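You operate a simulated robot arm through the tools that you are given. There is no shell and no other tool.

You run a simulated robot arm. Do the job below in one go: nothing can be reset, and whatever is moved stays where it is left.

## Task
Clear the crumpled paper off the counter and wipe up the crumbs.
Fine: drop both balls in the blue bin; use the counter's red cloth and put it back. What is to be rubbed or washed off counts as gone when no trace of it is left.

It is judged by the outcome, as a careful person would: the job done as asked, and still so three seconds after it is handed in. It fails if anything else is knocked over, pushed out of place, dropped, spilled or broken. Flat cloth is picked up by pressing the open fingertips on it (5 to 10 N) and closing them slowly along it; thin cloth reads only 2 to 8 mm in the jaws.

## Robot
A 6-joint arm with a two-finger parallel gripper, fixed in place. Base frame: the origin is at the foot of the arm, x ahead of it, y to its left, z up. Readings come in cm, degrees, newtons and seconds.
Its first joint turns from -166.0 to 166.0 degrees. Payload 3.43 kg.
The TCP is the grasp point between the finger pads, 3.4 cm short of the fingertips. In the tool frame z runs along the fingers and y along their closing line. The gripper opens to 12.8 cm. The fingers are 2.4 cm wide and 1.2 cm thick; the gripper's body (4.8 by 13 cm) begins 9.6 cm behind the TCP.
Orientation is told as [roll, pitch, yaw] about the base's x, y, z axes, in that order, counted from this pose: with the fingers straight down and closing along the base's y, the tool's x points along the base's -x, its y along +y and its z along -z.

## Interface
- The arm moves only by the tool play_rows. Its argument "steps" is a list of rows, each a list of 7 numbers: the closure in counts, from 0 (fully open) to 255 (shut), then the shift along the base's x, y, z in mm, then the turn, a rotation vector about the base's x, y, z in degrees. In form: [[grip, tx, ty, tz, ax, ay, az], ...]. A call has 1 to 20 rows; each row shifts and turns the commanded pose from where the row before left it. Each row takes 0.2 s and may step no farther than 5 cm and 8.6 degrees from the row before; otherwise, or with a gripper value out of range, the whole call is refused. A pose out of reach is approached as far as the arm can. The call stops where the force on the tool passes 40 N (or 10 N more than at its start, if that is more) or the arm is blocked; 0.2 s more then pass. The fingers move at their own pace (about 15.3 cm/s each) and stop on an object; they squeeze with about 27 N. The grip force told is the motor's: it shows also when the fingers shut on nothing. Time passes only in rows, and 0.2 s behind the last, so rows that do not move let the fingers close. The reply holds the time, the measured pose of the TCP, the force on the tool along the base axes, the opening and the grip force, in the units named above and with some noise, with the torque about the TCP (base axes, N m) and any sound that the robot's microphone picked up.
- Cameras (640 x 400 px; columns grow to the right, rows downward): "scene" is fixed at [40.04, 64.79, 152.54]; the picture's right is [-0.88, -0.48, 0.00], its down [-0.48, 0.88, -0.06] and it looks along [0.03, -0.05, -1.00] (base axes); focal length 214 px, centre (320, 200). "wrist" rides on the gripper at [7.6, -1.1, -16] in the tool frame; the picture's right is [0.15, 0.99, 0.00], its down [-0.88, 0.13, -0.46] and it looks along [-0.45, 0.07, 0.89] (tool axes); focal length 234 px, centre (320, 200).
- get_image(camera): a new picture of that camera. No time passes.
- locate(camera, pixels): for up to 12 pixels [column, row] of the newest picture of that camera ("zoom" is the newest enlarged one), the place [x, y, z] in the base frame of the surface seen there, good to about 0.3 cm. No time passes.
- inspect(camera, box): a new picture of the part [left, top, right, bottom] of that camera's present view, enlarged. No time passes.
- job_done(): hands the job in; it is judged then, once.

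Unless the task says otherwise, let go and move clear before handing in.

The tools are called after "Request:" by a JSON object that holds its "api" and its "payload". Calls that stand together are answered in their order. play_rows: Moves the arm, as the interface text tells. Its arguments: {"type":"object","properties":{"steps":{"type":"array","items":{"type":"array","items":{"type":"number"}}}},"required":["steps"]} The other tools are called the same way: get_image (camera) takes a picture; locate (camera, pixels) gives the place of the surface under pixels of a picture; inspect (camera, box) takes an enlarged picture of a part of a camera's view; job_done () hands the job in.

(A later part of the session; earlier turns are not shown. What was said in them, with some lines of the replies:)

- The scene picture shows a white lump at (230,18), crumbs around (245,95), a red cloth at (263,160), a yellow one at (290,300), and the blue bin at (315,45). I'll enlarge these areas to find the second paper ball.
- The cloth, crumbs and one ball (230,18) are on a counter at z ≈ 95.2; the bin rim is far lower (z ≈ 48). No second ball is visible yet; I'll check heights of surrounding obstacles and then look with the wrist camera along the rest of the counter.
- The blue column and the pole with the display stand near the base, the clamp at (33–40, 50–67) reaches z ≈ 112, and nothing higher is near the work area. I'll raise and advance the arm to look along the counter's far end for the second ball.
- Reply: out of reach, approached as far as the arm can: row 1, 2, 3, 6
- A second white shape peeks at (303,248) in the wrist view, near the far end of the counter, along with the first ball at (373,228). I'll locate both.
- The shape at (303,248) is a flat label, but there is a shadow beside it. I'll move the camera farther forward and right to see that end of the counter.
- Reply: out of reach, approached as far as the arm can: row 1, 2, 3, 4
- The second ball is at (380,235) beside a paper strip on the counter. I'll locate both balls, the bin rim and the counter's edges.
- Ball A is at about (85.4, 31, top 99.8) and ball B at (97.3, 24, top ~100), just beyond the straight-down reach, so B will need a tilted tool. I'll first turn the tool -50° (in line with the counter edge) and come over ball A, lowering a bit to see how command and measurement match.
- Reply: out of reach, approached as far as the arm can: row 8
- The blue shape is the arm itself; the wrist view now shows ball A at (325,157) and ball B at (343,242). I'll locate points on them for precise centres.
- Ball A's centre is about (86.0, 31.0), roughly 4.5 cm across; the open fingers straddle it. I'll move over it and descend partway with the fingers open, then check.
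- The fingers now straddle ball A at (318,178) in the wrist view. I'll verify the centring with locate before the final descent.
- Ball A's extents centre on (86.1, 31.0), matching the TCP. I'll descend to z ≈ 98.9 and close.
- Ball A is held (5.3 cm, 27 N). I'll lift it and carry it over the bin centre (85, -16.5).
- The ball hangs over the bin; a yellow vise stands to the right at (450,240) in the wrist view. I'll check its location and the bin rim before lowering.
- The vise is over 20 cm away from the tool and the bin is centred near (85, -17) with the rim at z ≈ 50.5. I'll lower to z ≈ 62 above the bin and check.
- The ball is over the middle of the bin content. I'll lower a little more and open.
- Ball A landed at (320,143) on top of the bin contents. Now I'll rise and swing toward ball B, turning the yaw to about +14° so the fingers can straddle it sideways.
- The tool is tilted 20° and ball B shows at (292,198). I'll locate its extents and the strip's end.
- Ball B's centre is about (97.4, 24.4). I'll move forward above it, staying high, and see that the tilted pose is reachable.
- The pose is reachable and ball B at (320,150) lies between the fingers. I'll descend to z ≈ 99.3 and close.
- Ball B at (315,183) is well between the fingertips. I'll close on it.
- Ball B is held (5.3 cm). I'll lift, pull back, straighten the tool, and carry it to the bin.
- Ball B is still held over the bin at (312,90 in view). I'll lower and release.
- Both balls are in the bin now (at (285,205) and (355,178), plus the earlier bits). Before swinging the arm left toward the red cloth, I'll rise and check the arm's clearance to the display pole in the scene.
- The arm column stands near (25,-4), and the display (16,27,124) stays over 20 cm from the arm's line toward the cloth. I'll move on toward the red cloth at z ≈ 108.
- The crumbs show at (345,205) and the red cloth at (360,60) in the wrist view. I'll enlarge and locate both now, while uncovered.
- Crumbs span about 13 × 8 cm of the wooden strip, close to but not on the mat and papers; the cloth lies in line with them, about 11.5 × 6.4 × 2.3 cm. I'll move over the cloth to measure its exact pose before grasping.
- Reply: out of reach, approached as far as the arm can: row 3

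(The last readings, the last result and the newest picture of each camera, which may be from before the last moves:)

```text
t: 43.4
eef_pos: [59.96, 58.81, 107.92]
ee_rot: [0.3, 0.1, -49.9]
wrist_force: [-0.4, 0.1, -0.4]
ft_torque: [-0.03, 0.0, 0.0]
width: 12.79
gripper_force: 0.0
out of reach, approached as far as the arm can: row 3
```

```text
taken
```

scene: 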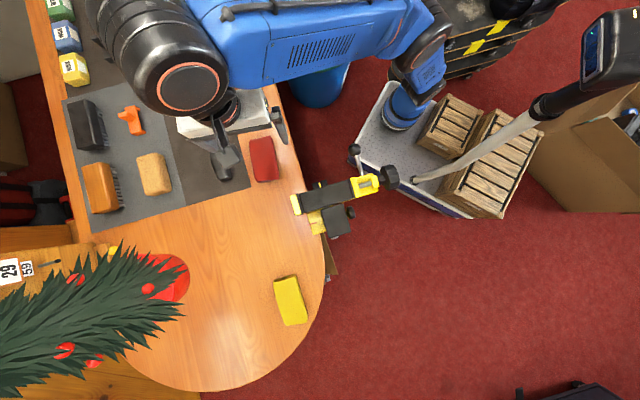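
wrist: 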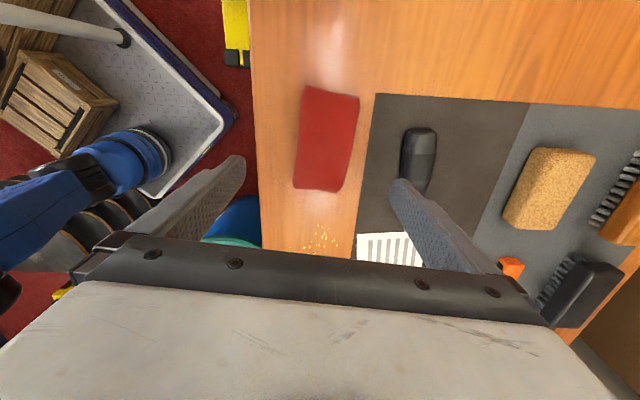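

The whole red cloth shows at (328,140). I'll measure its corners.

Request:
{"api": "inspect", "payload": {"camera": "wrist", "box": [250, 70, 410, 210]}}

Request:
{"api": "locate", "payload": {"camera": "wrist", "pixels": [[304, 90], [356, 97], [341, 186], [297, 182], [328, 140], [305, 137], [346, 140], [330, 92], [318, 184], [252, 150], [366, 150], [361, 185]]}}

```text
2.86 times, centred on (330, 140) of wrist
```

zoom: 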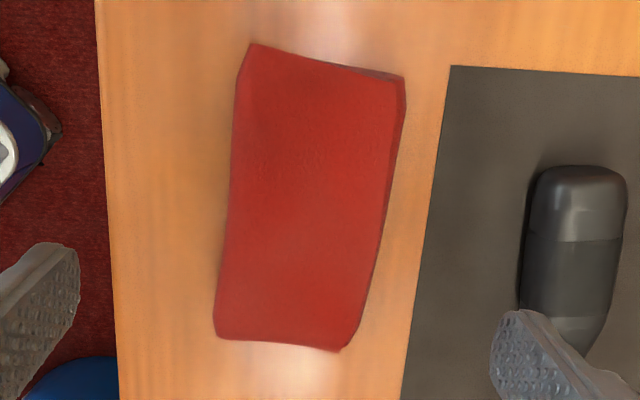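

```text
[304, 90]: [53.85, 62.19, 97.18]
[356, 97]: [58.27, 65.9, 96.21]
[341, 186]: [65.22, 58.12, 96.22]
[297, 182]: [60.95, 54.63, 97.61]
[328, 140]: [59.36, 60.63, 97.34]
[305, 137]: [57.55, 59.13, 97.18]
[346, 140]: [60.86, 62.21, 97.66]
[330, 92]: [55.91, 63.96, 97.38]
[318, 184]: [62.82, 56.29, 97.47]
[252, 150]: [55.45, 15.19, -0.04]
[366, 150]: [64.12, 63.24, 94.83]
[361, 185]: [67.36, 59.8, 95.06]
```

The cloth centre is (59.6, 60.2), width 5.8 cm across direction ≈ 41°; the screwdriver handle is about 4 cm from its inner side, so I'll narrow the opening to about 8.6 cm before descending. I'll lower partway and check.

Request:
{"api": "play_rows", "payload": {"steps": [[84, 0, 0, -10, 0, 0, 2], [84, -3, 12, -10, 0, 0, 0], [84, 0, 0, -15, 0, 0, 0], [84, 0, 0, -15, 0, 0, 0], [84, 0, 0, 0, 0, 0, 0], [84, 0, 0, 0, 0, 0, 0]]}}

Request:
{"api": "get_image", "payload": {"camera": "wrist"}}

Request:
{"api": "inspect", "payload": {"camera": "scene", "box": [180, 100, 340, 200]}}

```text
t: 44.8
eef_pos: [59.56, 60.08, 103.1]
ee_rot: [-0.1, -0.1, -48.0]
wrist_force: [-0.5, -0.1, 0.2]
ft_torque: [0.0, 0.02, 0.01]
width: 8.58
gripper_force: 0.1
```

```text
taken
```

wrist: 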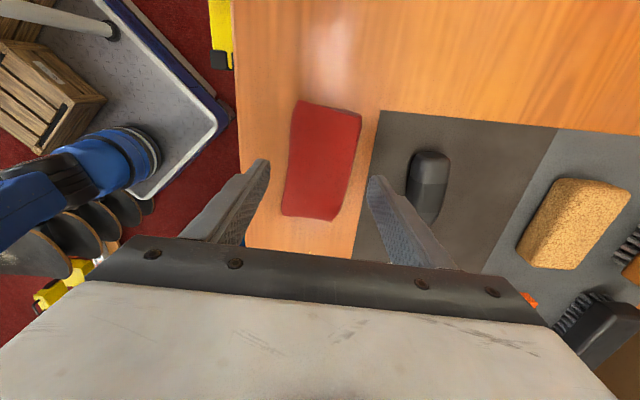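

```text
4.00 times, centred on (260, 150) of scene
```

zoom: 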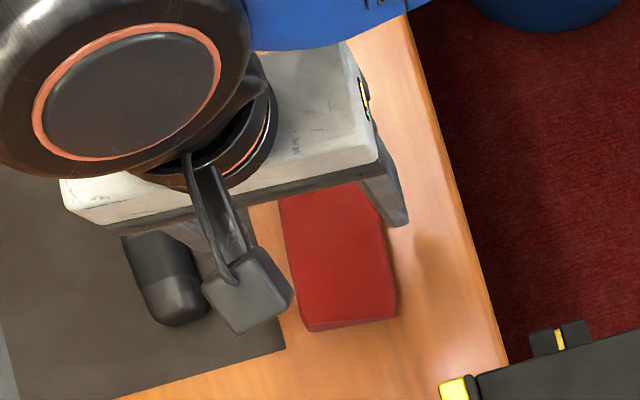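

The cloth is between the narrowed fingers and the right finger clears the screwdriver. I'll descend to z ≈ 99.3 and close slowly.

Request:
{"api": "play_rows", "payload": {"steps": [[84, 0, 0, -15, 0, 0, 0], [84, 0, 0, -15, 0, 0, 0], [84, 0, 0, -8, 0, 0, 0], [84, 0, 0, 0, 0, 0, 0], [100, 0, 0, 0, 0, 0, 0], [115, 0, 0, 0, 0, 0, 0], [130, 0, 0, 0, 0, 0, 0], [145, 0, 0, 0, 0, 0, 0], [160, 0, 0, 0, 0, 0, 0], [180, 0, 0, 0, 0, 0, 0], [180, 0, 0, 0, 0, 0, 0]]}}

Request:
{"api": "get_image", "payload": {"camera": "wrist"}}

```text
t: 47.2
eef_pos: [59.81, 59.98, 99.28]
ee_rot: [0.0, 0.0, -48.0]
wrist_force: [-0.1, 1.8, -0.1]
ft_torque: [0.02, 0.03, -0.01]
width: 6.74
gripper_force: 27.0
```

```text
taken
```

wrist: 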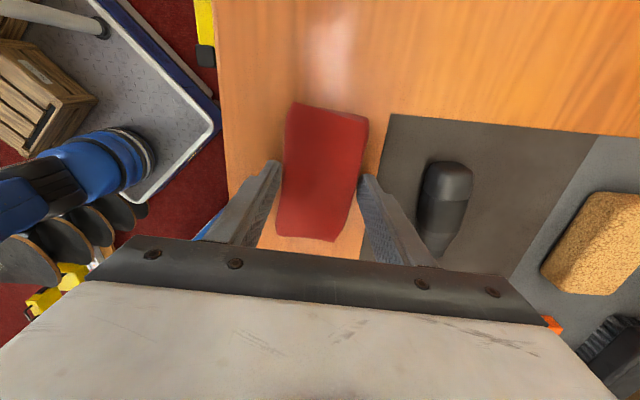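

The cloth is held firmly (6.7 cm, 27 N). I'll tighten, press down slightly and read the force before wiping along the strip.

Request:
{"api": "play_rows", "payload": {"steps": [[255, 0, 0, 0, 0, 0, 0], [255, 0, 0, -1, 0, 0, 0], [255, 0, 0, -1, 0, 0, 0], [255, 0, 0, 0, 0, 0, 0]]}}

```text
t: 48.2
eef_pos: [59.63, 60.17, 99.26]
ee_rot: [0.2, 0.0, -48.0]
wrist_force: [8.9, -0.4, 27.5]
ft_torque: [-0.17, -0.25, -0.26]
width: 6.75
gripper_force: 26.7
```

Pressing 2 mm gives 27 N, a bit much; I'll back off to about 10 N and start sliding the cloth along the strip toward the crumbs.

Request:
{"api": "play_rows", "payload": {"steps": [[255, 0, 0, 1.2, 0, 0, 0], [255, 7.2, -7, 0, 0, 0, 1], [255, 10.8, -10.4, 0, 0, 0, 1], [255, 14.4, -13.9, 0, 0, 0, 1], [255, 14.4, -13.9, 0, 0, 0, 1], [255, 0, 0, 0, 0, 0, 0]]}}

Request:
{"api": "get_image", "payload": {"camera": "wrist"}}

```text
t: 49.6
eef_pos: [64.48, 55.44, 99.22]
ee_rot: [0.0, 0.0, -43.9]
wrist_force: [-7.2, 6.7, 27.9]
ft_torque: [0.15, 0.2, -0.12]
width: 6.7
gripper_force: 27.1
```

```text
taken
```

wrist: 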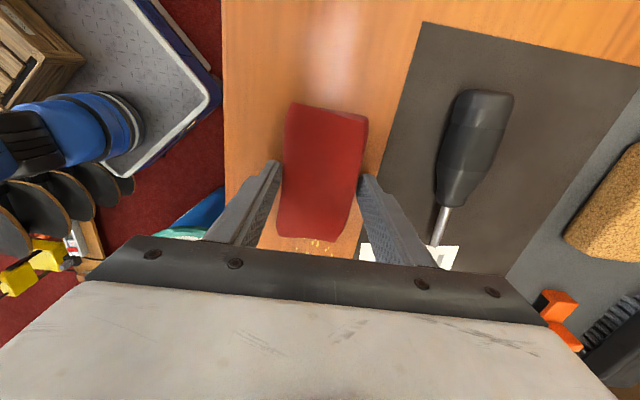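

The cloth follows and presses with 28 N; crumbs start just ahead at (322,245). I'll ease the pressure slightly and wipe across the crumbs.

Request:
{"api": "play_rows", "payload": {"steps": [[255, 0, 0, 1, 0, 0, 0], [255, 14.4, -13.9, 0, 0, 0, 0], [255, 14.4, -13.9, 0, 0, 0, 0], [255, 14.4, -13.9, 0, 0, 0, 0], [255, 14.4, -13.9, 0, 0, 0, 0], [255, 14.4, -13.9, 0, 0, 0, 0], [255, 0, 0, 0, 0, 0, 0]]}}

Request:
{"api": "get_image", "payload": {"camera": "wrist"}}

Request:
{"api": "get_image", "payload": {"camera": "scene"}}

```text
t: 51.2
eef_pos: [71.5, 48.86, 99.21]
ee_rot: [0.1, 0.0, -43.9]
wrist_force: [-1.7, 3.1, 12.4]
ft_torque: [-0.01, 0.05, -0.05]
width: 6.73
gripper_force: 27.4
```

```text
taken
```

wrist: 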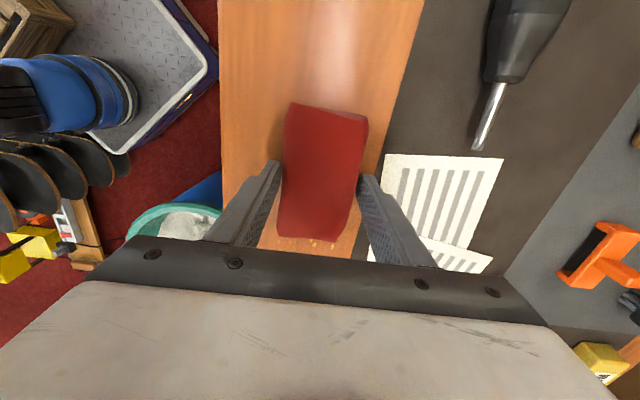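

```text
taken
```

scene: 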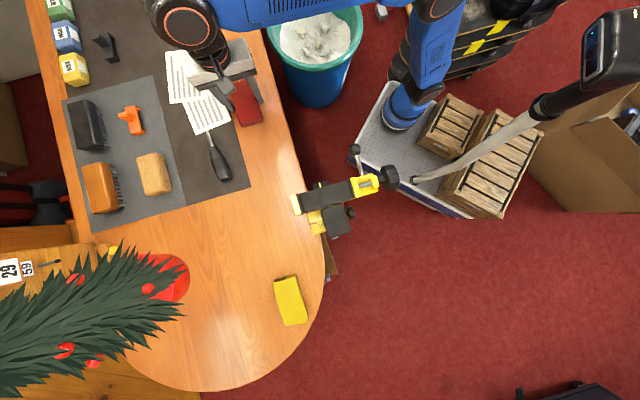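

Pressure is now 12 N and the strip behind the cloth is clean. I'll continue to the far side of the crumbs, then shift 2 cm outward and wipe back.

Request:
{"api": "play_rows", "payload": {"steps": [[255, 14.4, -13.9, 0, 0, 0, 0], [255, 14.4, -13.9, 0, 0, 0, 0], [255, 14.4, -13.9, 0, 0, 0, 0], [255, 14.4, -13.9, 0, 0, 0, 0], [255, 14.4, -13.9, 0, 0, 0, 0], [255, 10.8, -10.4, 0, 0, 0, 0], [255, 0, 0, 0, 0, 0, 0]]}}

Request:
{"api": "get_image", "payload": {"camera": "wrist"}}

Request:
{"api": "inspect", "payload": {"camera": "scene", "box": [180, 40, 340, 140]}}

```text
t: 52.8
eef_pos: [79.87, 40.69, 99.14]
ee_rot: [0.0, 0.0, -44.0]
wrist_force: [0.0, -0.5, -0.3]
ft_torque: [-0.03, -0.04, 0.03]
width: 6.7
gripper_force: 26.9
```

```text
taken
```

wrist: 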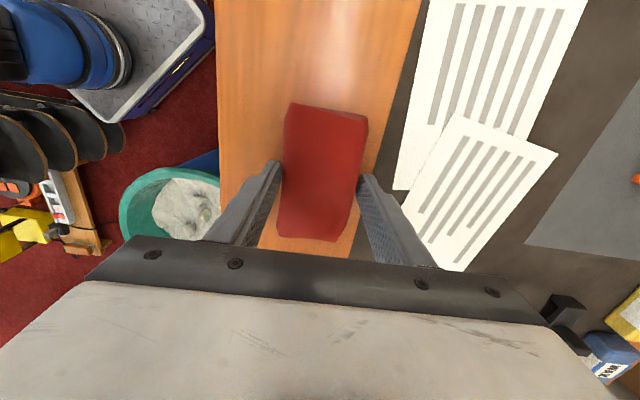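

```text
4.00 times, centred on (260, 90) of scene
```

zoom: 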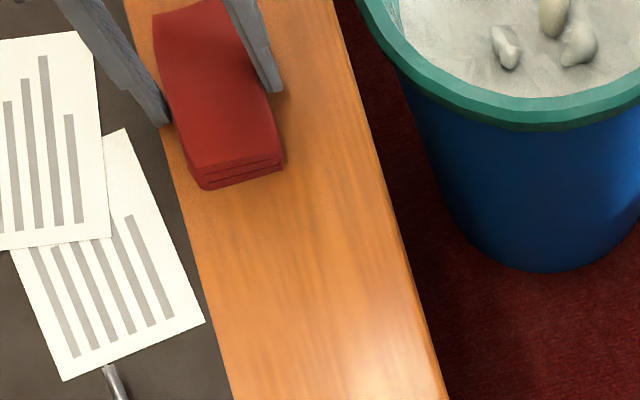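

The wiped stretch looks clean, but the pressure fell to zero at the end. I'll press down a bit again, shift outward and wipe back over the area.

Request:
{"api": "play_rows", "payload": {"steps": [[255, 0, 0, -1, 0, 0, 0], [255, -7, -7.2, 0, 0, 0, 0], [255, -7, -7.2, 0, 0, 0, 0], [255, 0, 0, 0, 0, 0, 0]]}}

Request:
{"api": "inspect", "payload": {"camera": "scene", "box": [220, 50, 300, 150]}}

Request:
{"api": "get_image", "payload": {"camera": "wrist"}}

```text
t: 53.8
eef_pos: [78.26, 39.36, 99.23]
ee_rot: [0.0, 0.1, -44.0]
wrist_force: [-0.5, -0.1, 0.6]
ft_torque: [-0.03, 0.0, -0.01]
width: 6.68
gripper_force: 27.5
```

```text
4.00 times, centred on (260, 100) of scene
```

zoom: 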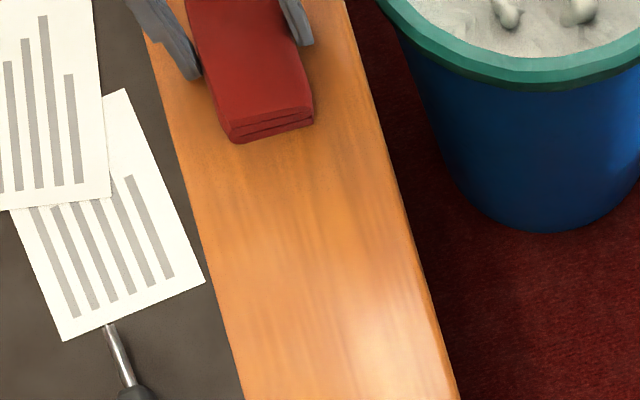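

```text
taken
```

wrist: 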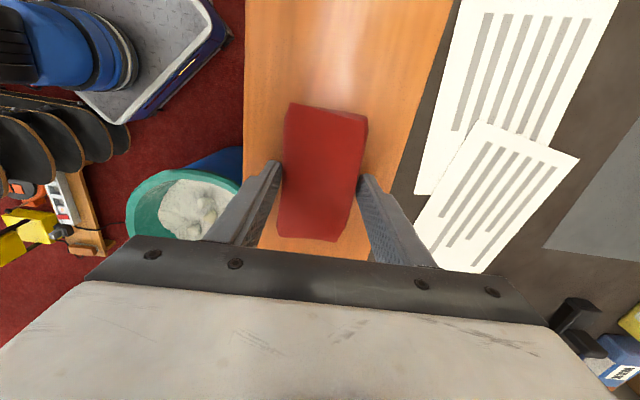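

Still no contact force, so the cloth hovers slightly. I'll press down in small steps until contact.

Request:
{"api": "play_rows", "payload": {"steps": [[255, 0, 0, -1, 0, 0, 0], [255, 0, 0, -1, 0, 0, 0], [255, 0, 0, 0, 0, 0, 0]]}}

```text
t: 54.6
eef_pos: [78.23, 39.31, 99.21]
ee_rot: [0.2, 0.2, -44.1]
wrist_force: [-0.9, 2.3, 24.9]
ft_torque: [-0.18, 0.21, -0.06]
width: 6.71
gripper_force: 26.9
```

Contact is 25 N now. I'll ease 0.5 mm and wipe back along the outer half of the strip.

Request:
{"api": "play_rows", "payload": {"steps": [[255, 0, 0, 0.5, 0, 0, 0], [255, -14.4, 13.9, 0, 0, 0, 0], [255, -14.4, 13.9, 0, 0, 0, 0], [255, -14.4, 13.9, 0, 0, 0, 0], [255, -14.4, 13.9, 0, 0, 0, 0], [255, 0, 0, 0, 0, 0, 0]]}}

Request:
{"api": "get_image", "payload": {"camera": "wrist"}}

```text
t: 56.0
eef_pos: [72.53, 45.02, 99.04]
ee_rot: [0.2, 0.0, -44.0]
wrist_force: [9.9, -10.3, 35.5]
ft_torque: [-0.29, -0.23, -0.09]
width: 6.7
gripper_force: 26.5
```

```text
taken
```

wrist: 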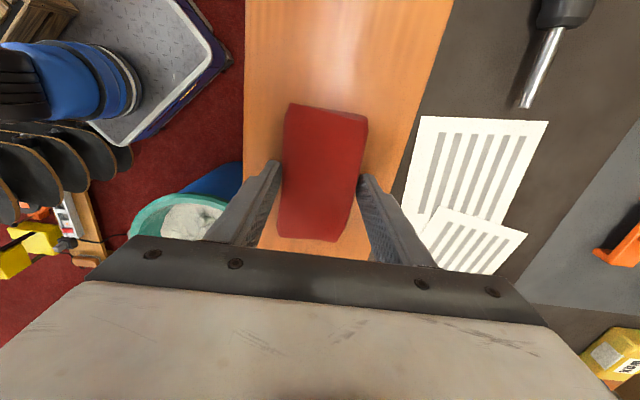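

Force grew to 35 N going this way, so I'll raise 1.5 mm and continue, easing further as I go.

Request:
{"api": "play_rows", "payload": {"steps": [[255, 0, 0, 1.5, 0, 0, 0], [255, -14.4, 13.9, 0.2, 0, 0, 0], [255, -14.4, 13.9, 0.2, 0, 0, 0], [255, -14.4, 13.9, 0.2, 0, 0, 0], [255, 0, 0, 0, 0, 0, 0]]}}

Request:
{"api": "get_image", "payload": {"camera": "wrist"}}

Request:
{"api": "inspect", "payload": {"camera": "scene", "box": [180, 40, 340, 140]}}

```text
t: 57.2
eef_pos: [68.2, 49.05, 99.11]
ee_rot: [0.0, 0.0, -44.0]
wrist_force: [6.7, -8.4, 24.7]
ft_torque: [-0.14, -0.16, -0.11]
width: 6.73
gripper_force: 27.2
```

```text
taken
```

wrist: 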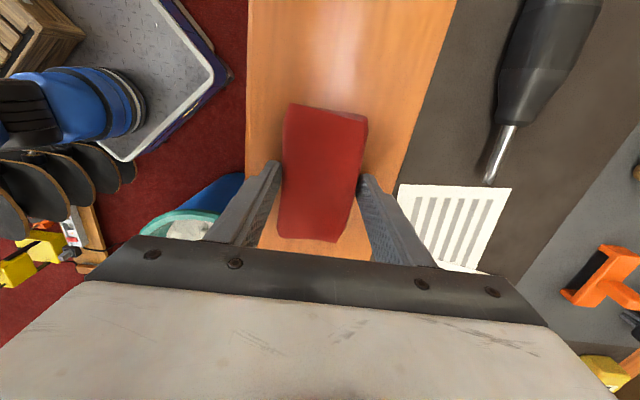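

```text
4.00 times, centred on (260, 90) of scene
```

zoom: 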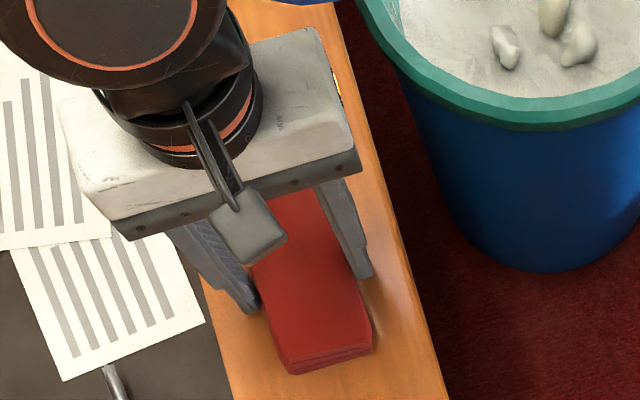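

Next I'll shift inward to cover the side near the mat (staying clear of the papers) and wipe forward once more.

Request:
{"api": "play_rows", "payload": {"steps": [[255, 9.4, 9.7, 0, 0, 0, 0], [255, 9.4, 9.7, 0, 0, 0, 0], [255, 14.4, -13.9, 0, 0, 0, 0], [255, 14.4, -13.9, 0, 0, 0, 0], [255, 14.4, -13.9, -0.2, 0, 0, 0], [255, 14.4, -13.9, -0.2, 0, 0, 0], [255, 14.4, -13.9, -0.2, 0, 0, 0], [255, 14.4, -13.9, -0.2, 0, 0, 0], [255, 0, 0, 0, 0, 0, 0]]}}

Request:
{"api": "get_image", "payload": {"camera": "wrist"}}

Request:
{"api": "inspect", "payload": {"camera": "scene", "box": [180, 40, 340, 140]}}

```text
t: 59.2
eef_pos: [78.8, 42.73, 99.19]
ee_rot: [0.1, -0.1, -44.0]
wrist_force: [0.6, 0.4, 0.0]
ft_torque: [0.0, 0.0, 0.0]
width: 6.69
gripper_force: 26.3
```

```text
taken
```

wrist: 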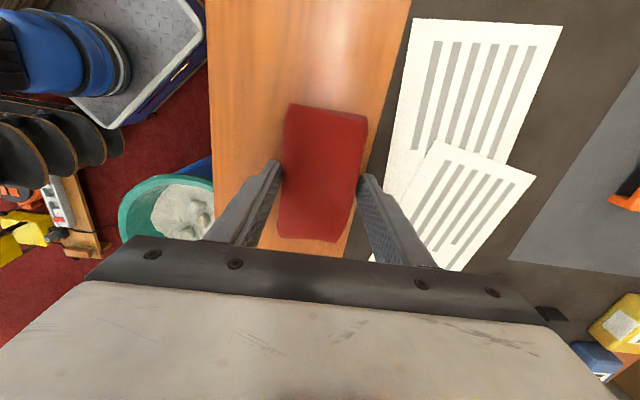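

```text
4.00 times, centred on (260, 90) of scene
```

zoom: 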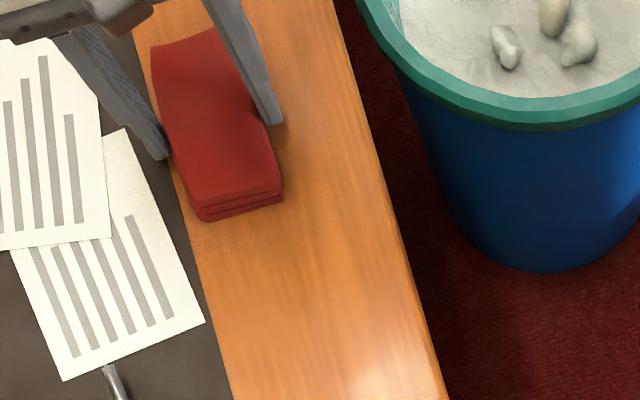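

The strip looks clean behind the cloth. I'll lift the cloth a little and move it farther along to reveal the whole crumb area to the scene camera.

Request:
{"api": "play_rows", "payload": {"steps": [[255, 0, 0, 20, 0, 0, 0], [255, 0, 0, 30, 0, 0, 0], [255, 20, -25, 0, 0, 0, 0], [255, 20, -25, 0, 0, 0, 0], [255, 20, -25, 0, 0, 0, 0], [255, 20, -25, 0, 0, 0, 0], [255, 0, 0, 0, 0, 0, 0]]}}

Request:
{"api": "inspect", "payload": {"camera": "scene", "box": [210, 30, 290, 80]}}

Request:
{"api": "inspect", "payload": {"camera": "scene", "box": [210, 70, 290, 120]}}

Request:
{"api": "get_image", "payload": {"camera": "wrist"}}

Request:
{"api": "get_image", "payload": {"camera": "scene"}}

```text
t: 60.8
eef_pos: [87.04, 32.33, 104.06]
ee_rot: [0.1, 0.0, -44.0]
wrist_force: [0.0, -0.1, 0.1]
ft_torque: [0.02, 0.01, 0.01]
width: 6.69
gripper_force: 26.8
```

```text
8.00 times, centred on (250, 55) of scene
```

zoom: 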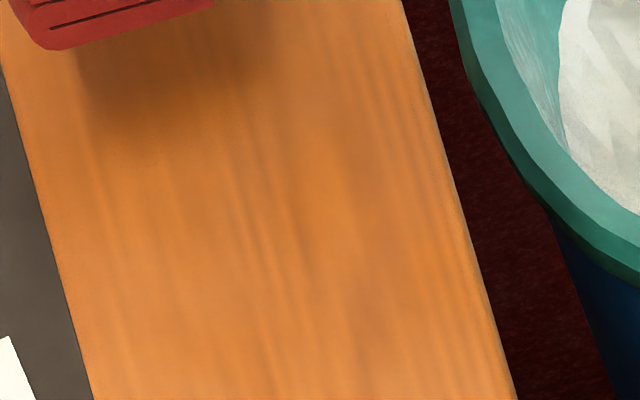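

```text
8.00 times, centred on (250, 95) of scene
```

zoom: 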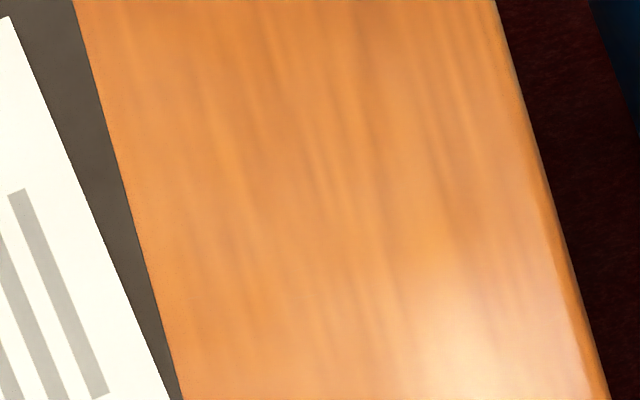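

```text
taken
```

wrist: 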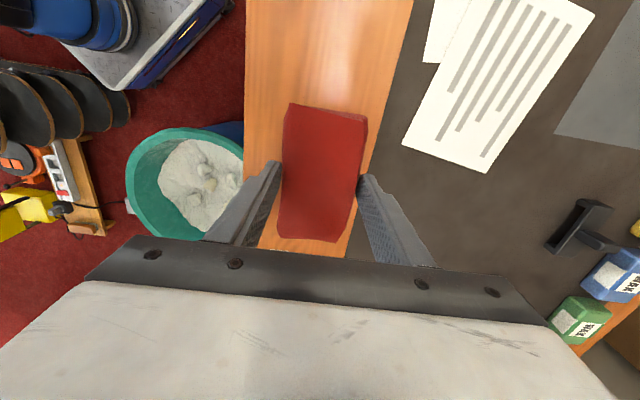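

```text
taken
```

scene: 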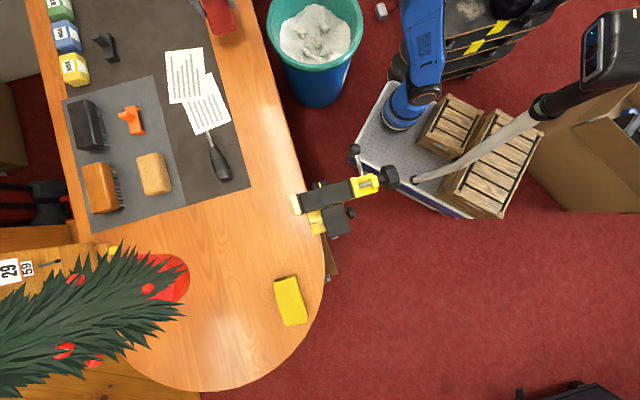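

No crumb is left anywhere in the enlarged views. Now I'll carry the cloth back along the strip to its original spot, restoring the -48° yaw.

Request:
{"api": "play_rows", "payload": {"steps": [[255, -21, 21.4, 0, 0, 0, 0], [255, -21, 21.4, 0, 0, 0, 0], [255, -21, 21.4, 0, 0, 0, 0], [255, -21, 21.4, 0, 0, 0, 0], [255, -21, 21.4, 0, 0, 0, 0], [255, -21, 21.4, 0, 0, 0, 0], [255, -21, 21.4, 0, 0, 0, 0], [255, -21, 21.4, 0, 0, 0, 0], [255, -21, 21.4, 0, 0, 0, 0], [255, -21, 21.4, 0, 0, 0, -1], [255, -21, 21.4, 0, 0, 0, -1], [255, -21, 21.4, 0, 0, 0, -1], [255, -21, 21.4, 0, 0, 0, -1], [255, 0, 0, 0, 0, 0, 0], [255, 0, 0, 0, 0, 0, 0]]}}

Request:
{"api": "get_image", "payload": {"camera": "wrist"}}

Request:
{"api": "inspect", "payload": {"camera": "scene", "box": [180, 100, 340, 200]}}

```text
t: 64.0
eef_pos: [59.51, 60.53, 104.26]
ee_rot: [0.0, 0.0, -47.9]
wrist_force: [-0.8, 0.4, -0.7]
ft_torque: [0.02, -0.01, -0.02]
width: 6.69
gripper_force: 26.7
```

```text
taken
```

wrist: 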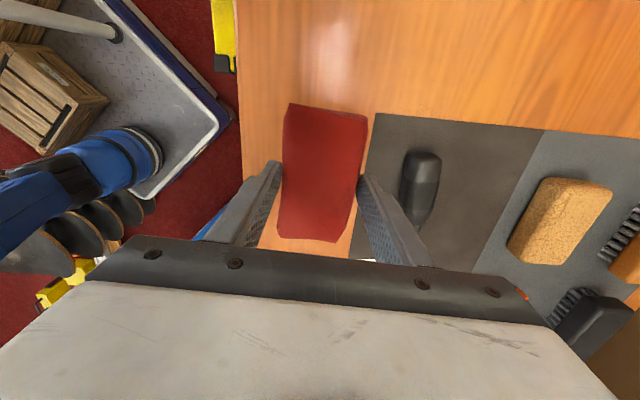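

```text
4.00 times, centred on (260, 150) of scene
```

zoom: 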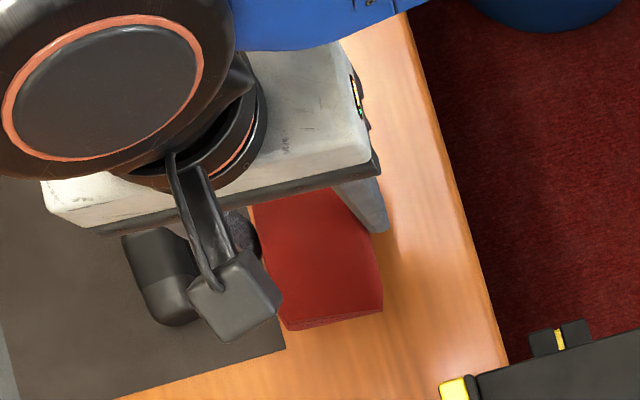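

The cloth hangs over its original spot. I'll shift a few millimetres and lower to just above the surface.

Request:
{"api": "play_rows", "payload": {"steps": [[255, 1.5, -4, -15, 0, 0, 0], [255, 0, 0, -15, 0, 0, 0], [255, 0, 0, -12, 0, 0, 0], [255, 0, 0, -4, 0, 0, 0], [255, 0, 0, 0, 0, 0, 0], [255, 0, 0, 0, 0, 0, 0]]}}

Request:
{"api": "inspect", "payload": {"camera": "scene", "box": [180, 100, 340, 200]}}

```text
t: 65.4
eef_pos: [59.68, 60.08, 99.47]
ee_rot: [0.1, 0.1, -48.0]
wrist_force: [-0.3, -0.7, -1.3]
ft_torque: [0.03, 0.0, 0.01]
width: 6.69
gripper_force: 26.8
```

```text
4.00 times, centred on (260, 150) of scene
```

zoom: 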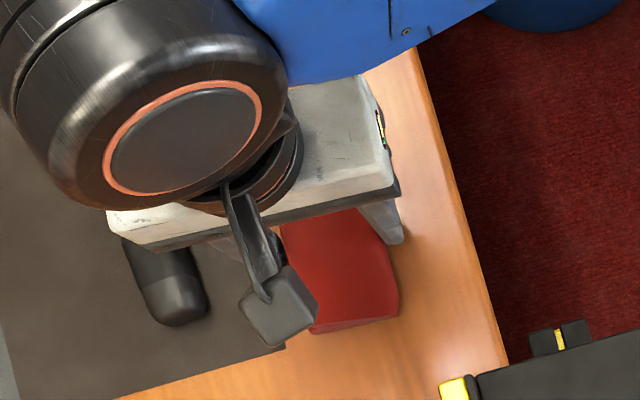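

The cloth's visible end at (397,315) in the zoom matches its original place. I'll lower in 1 mm steps until it touches.

Request:
{"api": "play_rows", "payload": {"steps": [[255, 0, 0, -1, 0, 0, 0], [255, 0, 0, -1, 0, 0, 0], [255, 0, 0, 0, 0, 0, 0]]}}

```text
t: 66.2
eef_pos: [59.67, 60.19, 99.22]
ee_rot: [0.1, 0.0, -47.9]
wrist_force: [0.3, -0.7, -0.5]
ft_torque: [0.01, 0.01, 0.0]
width: 6.68
gripper_force: 27.0
```

Request:
{"api": "play_rows", "payload": {"steps": [[255, 0, 0, -1, 0, 0, 0], [255, 0, 0, 0, 0, 0, 0]]}}

```text
t: 66.8
eef_pos: [59.68, 60.24, 99.19]
ee_rot: [0.1, 0.0, -48.1]
wrist_force: [0.0, -0.2, -0.1]
ft_torque: [0.02, 0.02, -0.01]
width: 6.71
gripper_force: 27.0
```

No contact force yet (−0.1 N), so the cloth is still barely above the surface. I'll take further 1 mm steps.

Request:
{"api": "play_rows", "payload": {"steps": [[255, 0, 0, -1, 0, 0, 0], [255, 0, 0, 0, 0, 0, 0]]}}

```text
t: 67.4
eef_pos: [59.6, 60.12, 99.06]
ee_rot: [0.0, 0.0, -47.9]
wrist_force: [1.9, 1.5, 4.7]
ft_torque: [0.0, 0.02, 0.0]
width: 6.69
gripper_force: 27.4
```

It touches now (4.7 N). I'll open gently to 8.6 cm, which clears the screwdriver, and rise straight up.

Request:
{"api": "play_rows", "payload": {"steps": [[130, 0, 0, 0, 0, 0, 0], [115, 0, 0, 0, 0, 0, 0], [100, 0, 0, 0, 0, 0, 0], [84, 0, 0, 0, 0, 0, 0], [84, 0, 0, 0, 0, 0, 0], [84, 0, 0, 10, 0, 0, 0], [84, 0, 0, 20, 0, 0, 0], [84, 0, 0, 30, 0, 0, 0], [84, 0, 0, 15, 0, 0, 0], [84, 0, 0, 0, 0, 0, 0]]}}

Request:
{"api": "get_image", "payload": {"camera": "wrist"}}

Request:
{"api": "inspect", "payload": {"camera": "scene", "box": [180, 100, 340, 200]}}

```text
t: 69.6
eef_pos: [59.86, 60.09, 106.6]
ee_rot: [0.0, 0.1, -48.1]
wrist_force: [-0.4, -0.4, 0.3]
ft_torque: [0.0, -0.03, -0.01]
width: 8.59
gripper_force: 0.0
```

```text
taken
```

wrist: 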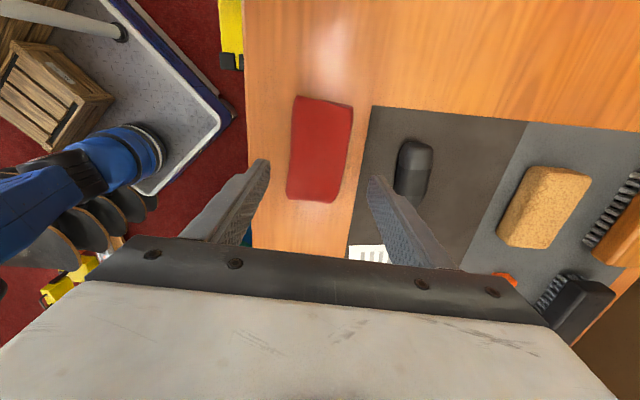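

```text
4.00 times, centred on (260, 150) of scene
```

zoom: 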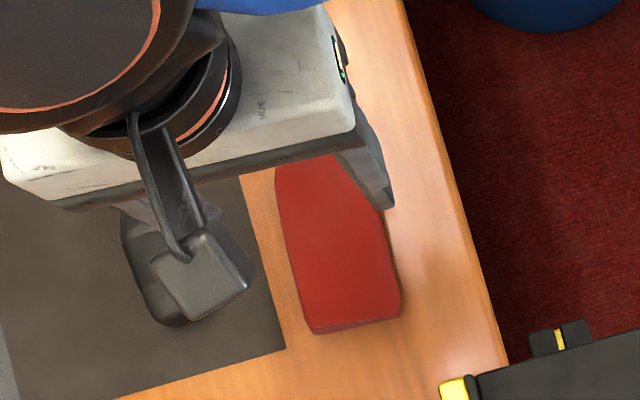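

The cloth is back and released. I'll retreat clear and compare the final scene with the start.

Request:
{"api": "play_rows", "payload": {"steps": [[84, 20, -40, 0, 0, 0, 0], [84, 20, -40, 0, 0, 0, 0], [84, 20, -40, 0, 0, 0, 0], [84, 20, -40, 0, 0, 0, 0], [84, 20, -40, 0, 0, 0, 0], [84, 20, -40, 0, 0, 0, 0], [84, 10, -45, 0, 0, 0, 0], [84, 0, -45, 0, 0, 0, 0], [84, 0, -45, 0, 0, 0, 0], [0, 0, 0, 0, 0, 0, 0], [0, 0, 0, 0, 0, 0, 0]]}}

Request:
{"api": "get_image", "payload": {"camera": "scene"}}

Request:
{"api": "inspect", "payload": {"camera": "scene", "box": [180, 100, 340, 200]}}

Request:
{"api": "inspect", "payload": {"camera": "scene", "box": [180, 0, 340, 100]}}

Request:
{"api": "get_image", "payload": {"camera": "wrist"}}

```text
t: 72.0
eef_pos: [72.35, 22.92, 106.48]
ee_rot: [-0.1, 0.1, -48.0]
wrist_force: [-0.7, -0.1, 0.2]
ft_torque: [0.0, 0.02, 0.0]
width: 12.8
gripper_force: 0.1
```

```text
taken
```

scene: 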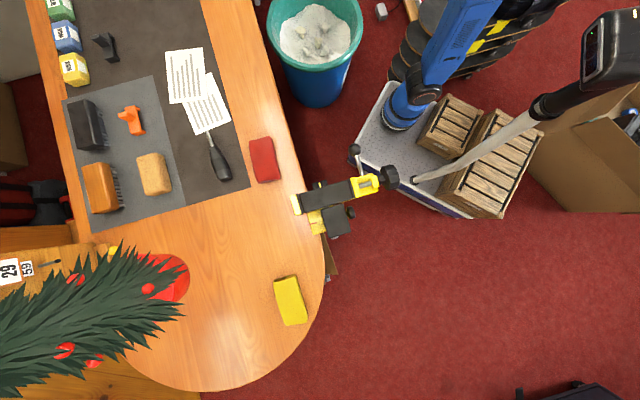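

```text
4.00 times, centred on (260, 150) of scene
```

zoom: 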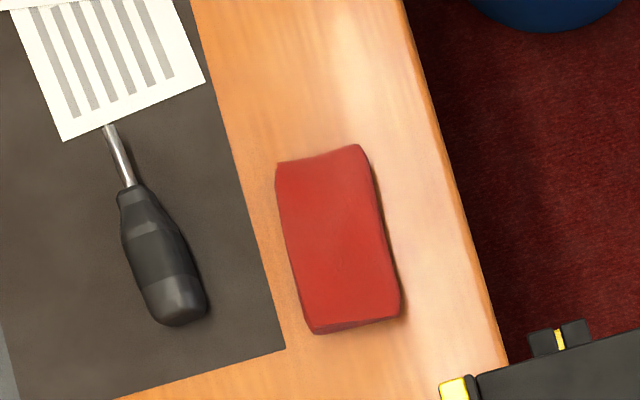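

```text
4.00 times, centred on (260, 50) of scene
```

zoom: 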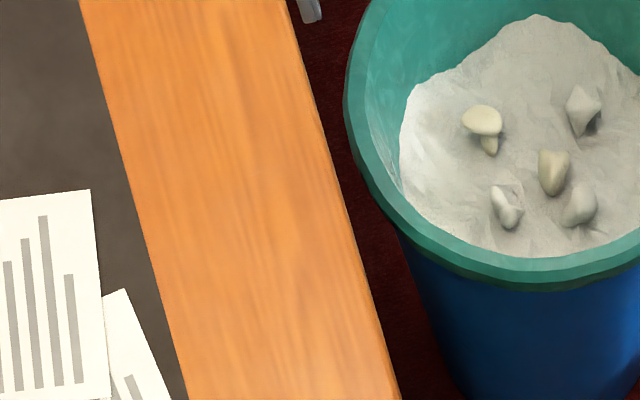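

```text
taken
```

wrist: 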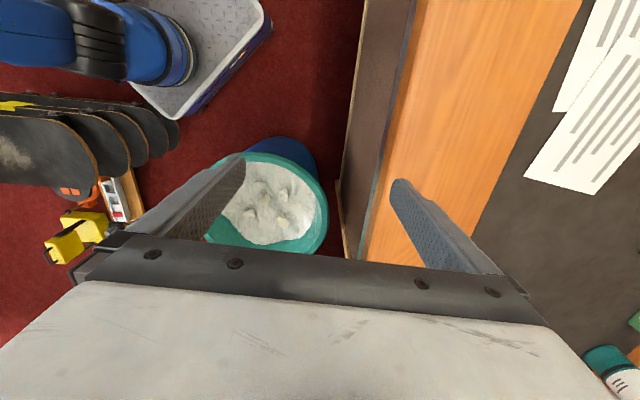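

The final pictures show both balls in the bin (at (553,172) and (507,207) in the zoom), no crumbs left on the wooden strip, and the red cloth within a few millimetres of where it started. Nothing else has moved and the gripper is open and clear, so I'm handing the job in.

Request:
{"api": "job_done", "payload": {}}

```text
The job is handed in.
```

The job is handed in. Both crumpled paper balls are in the blue bin, and the crumbs are wiped off with no trace visible in the close-up views.

The red cloth is back within a few millimetres of where it started. Nothing else in the final pictures had moved, and the arm was clear of the counter with its gripper open. I haven't seen how the job was judged.
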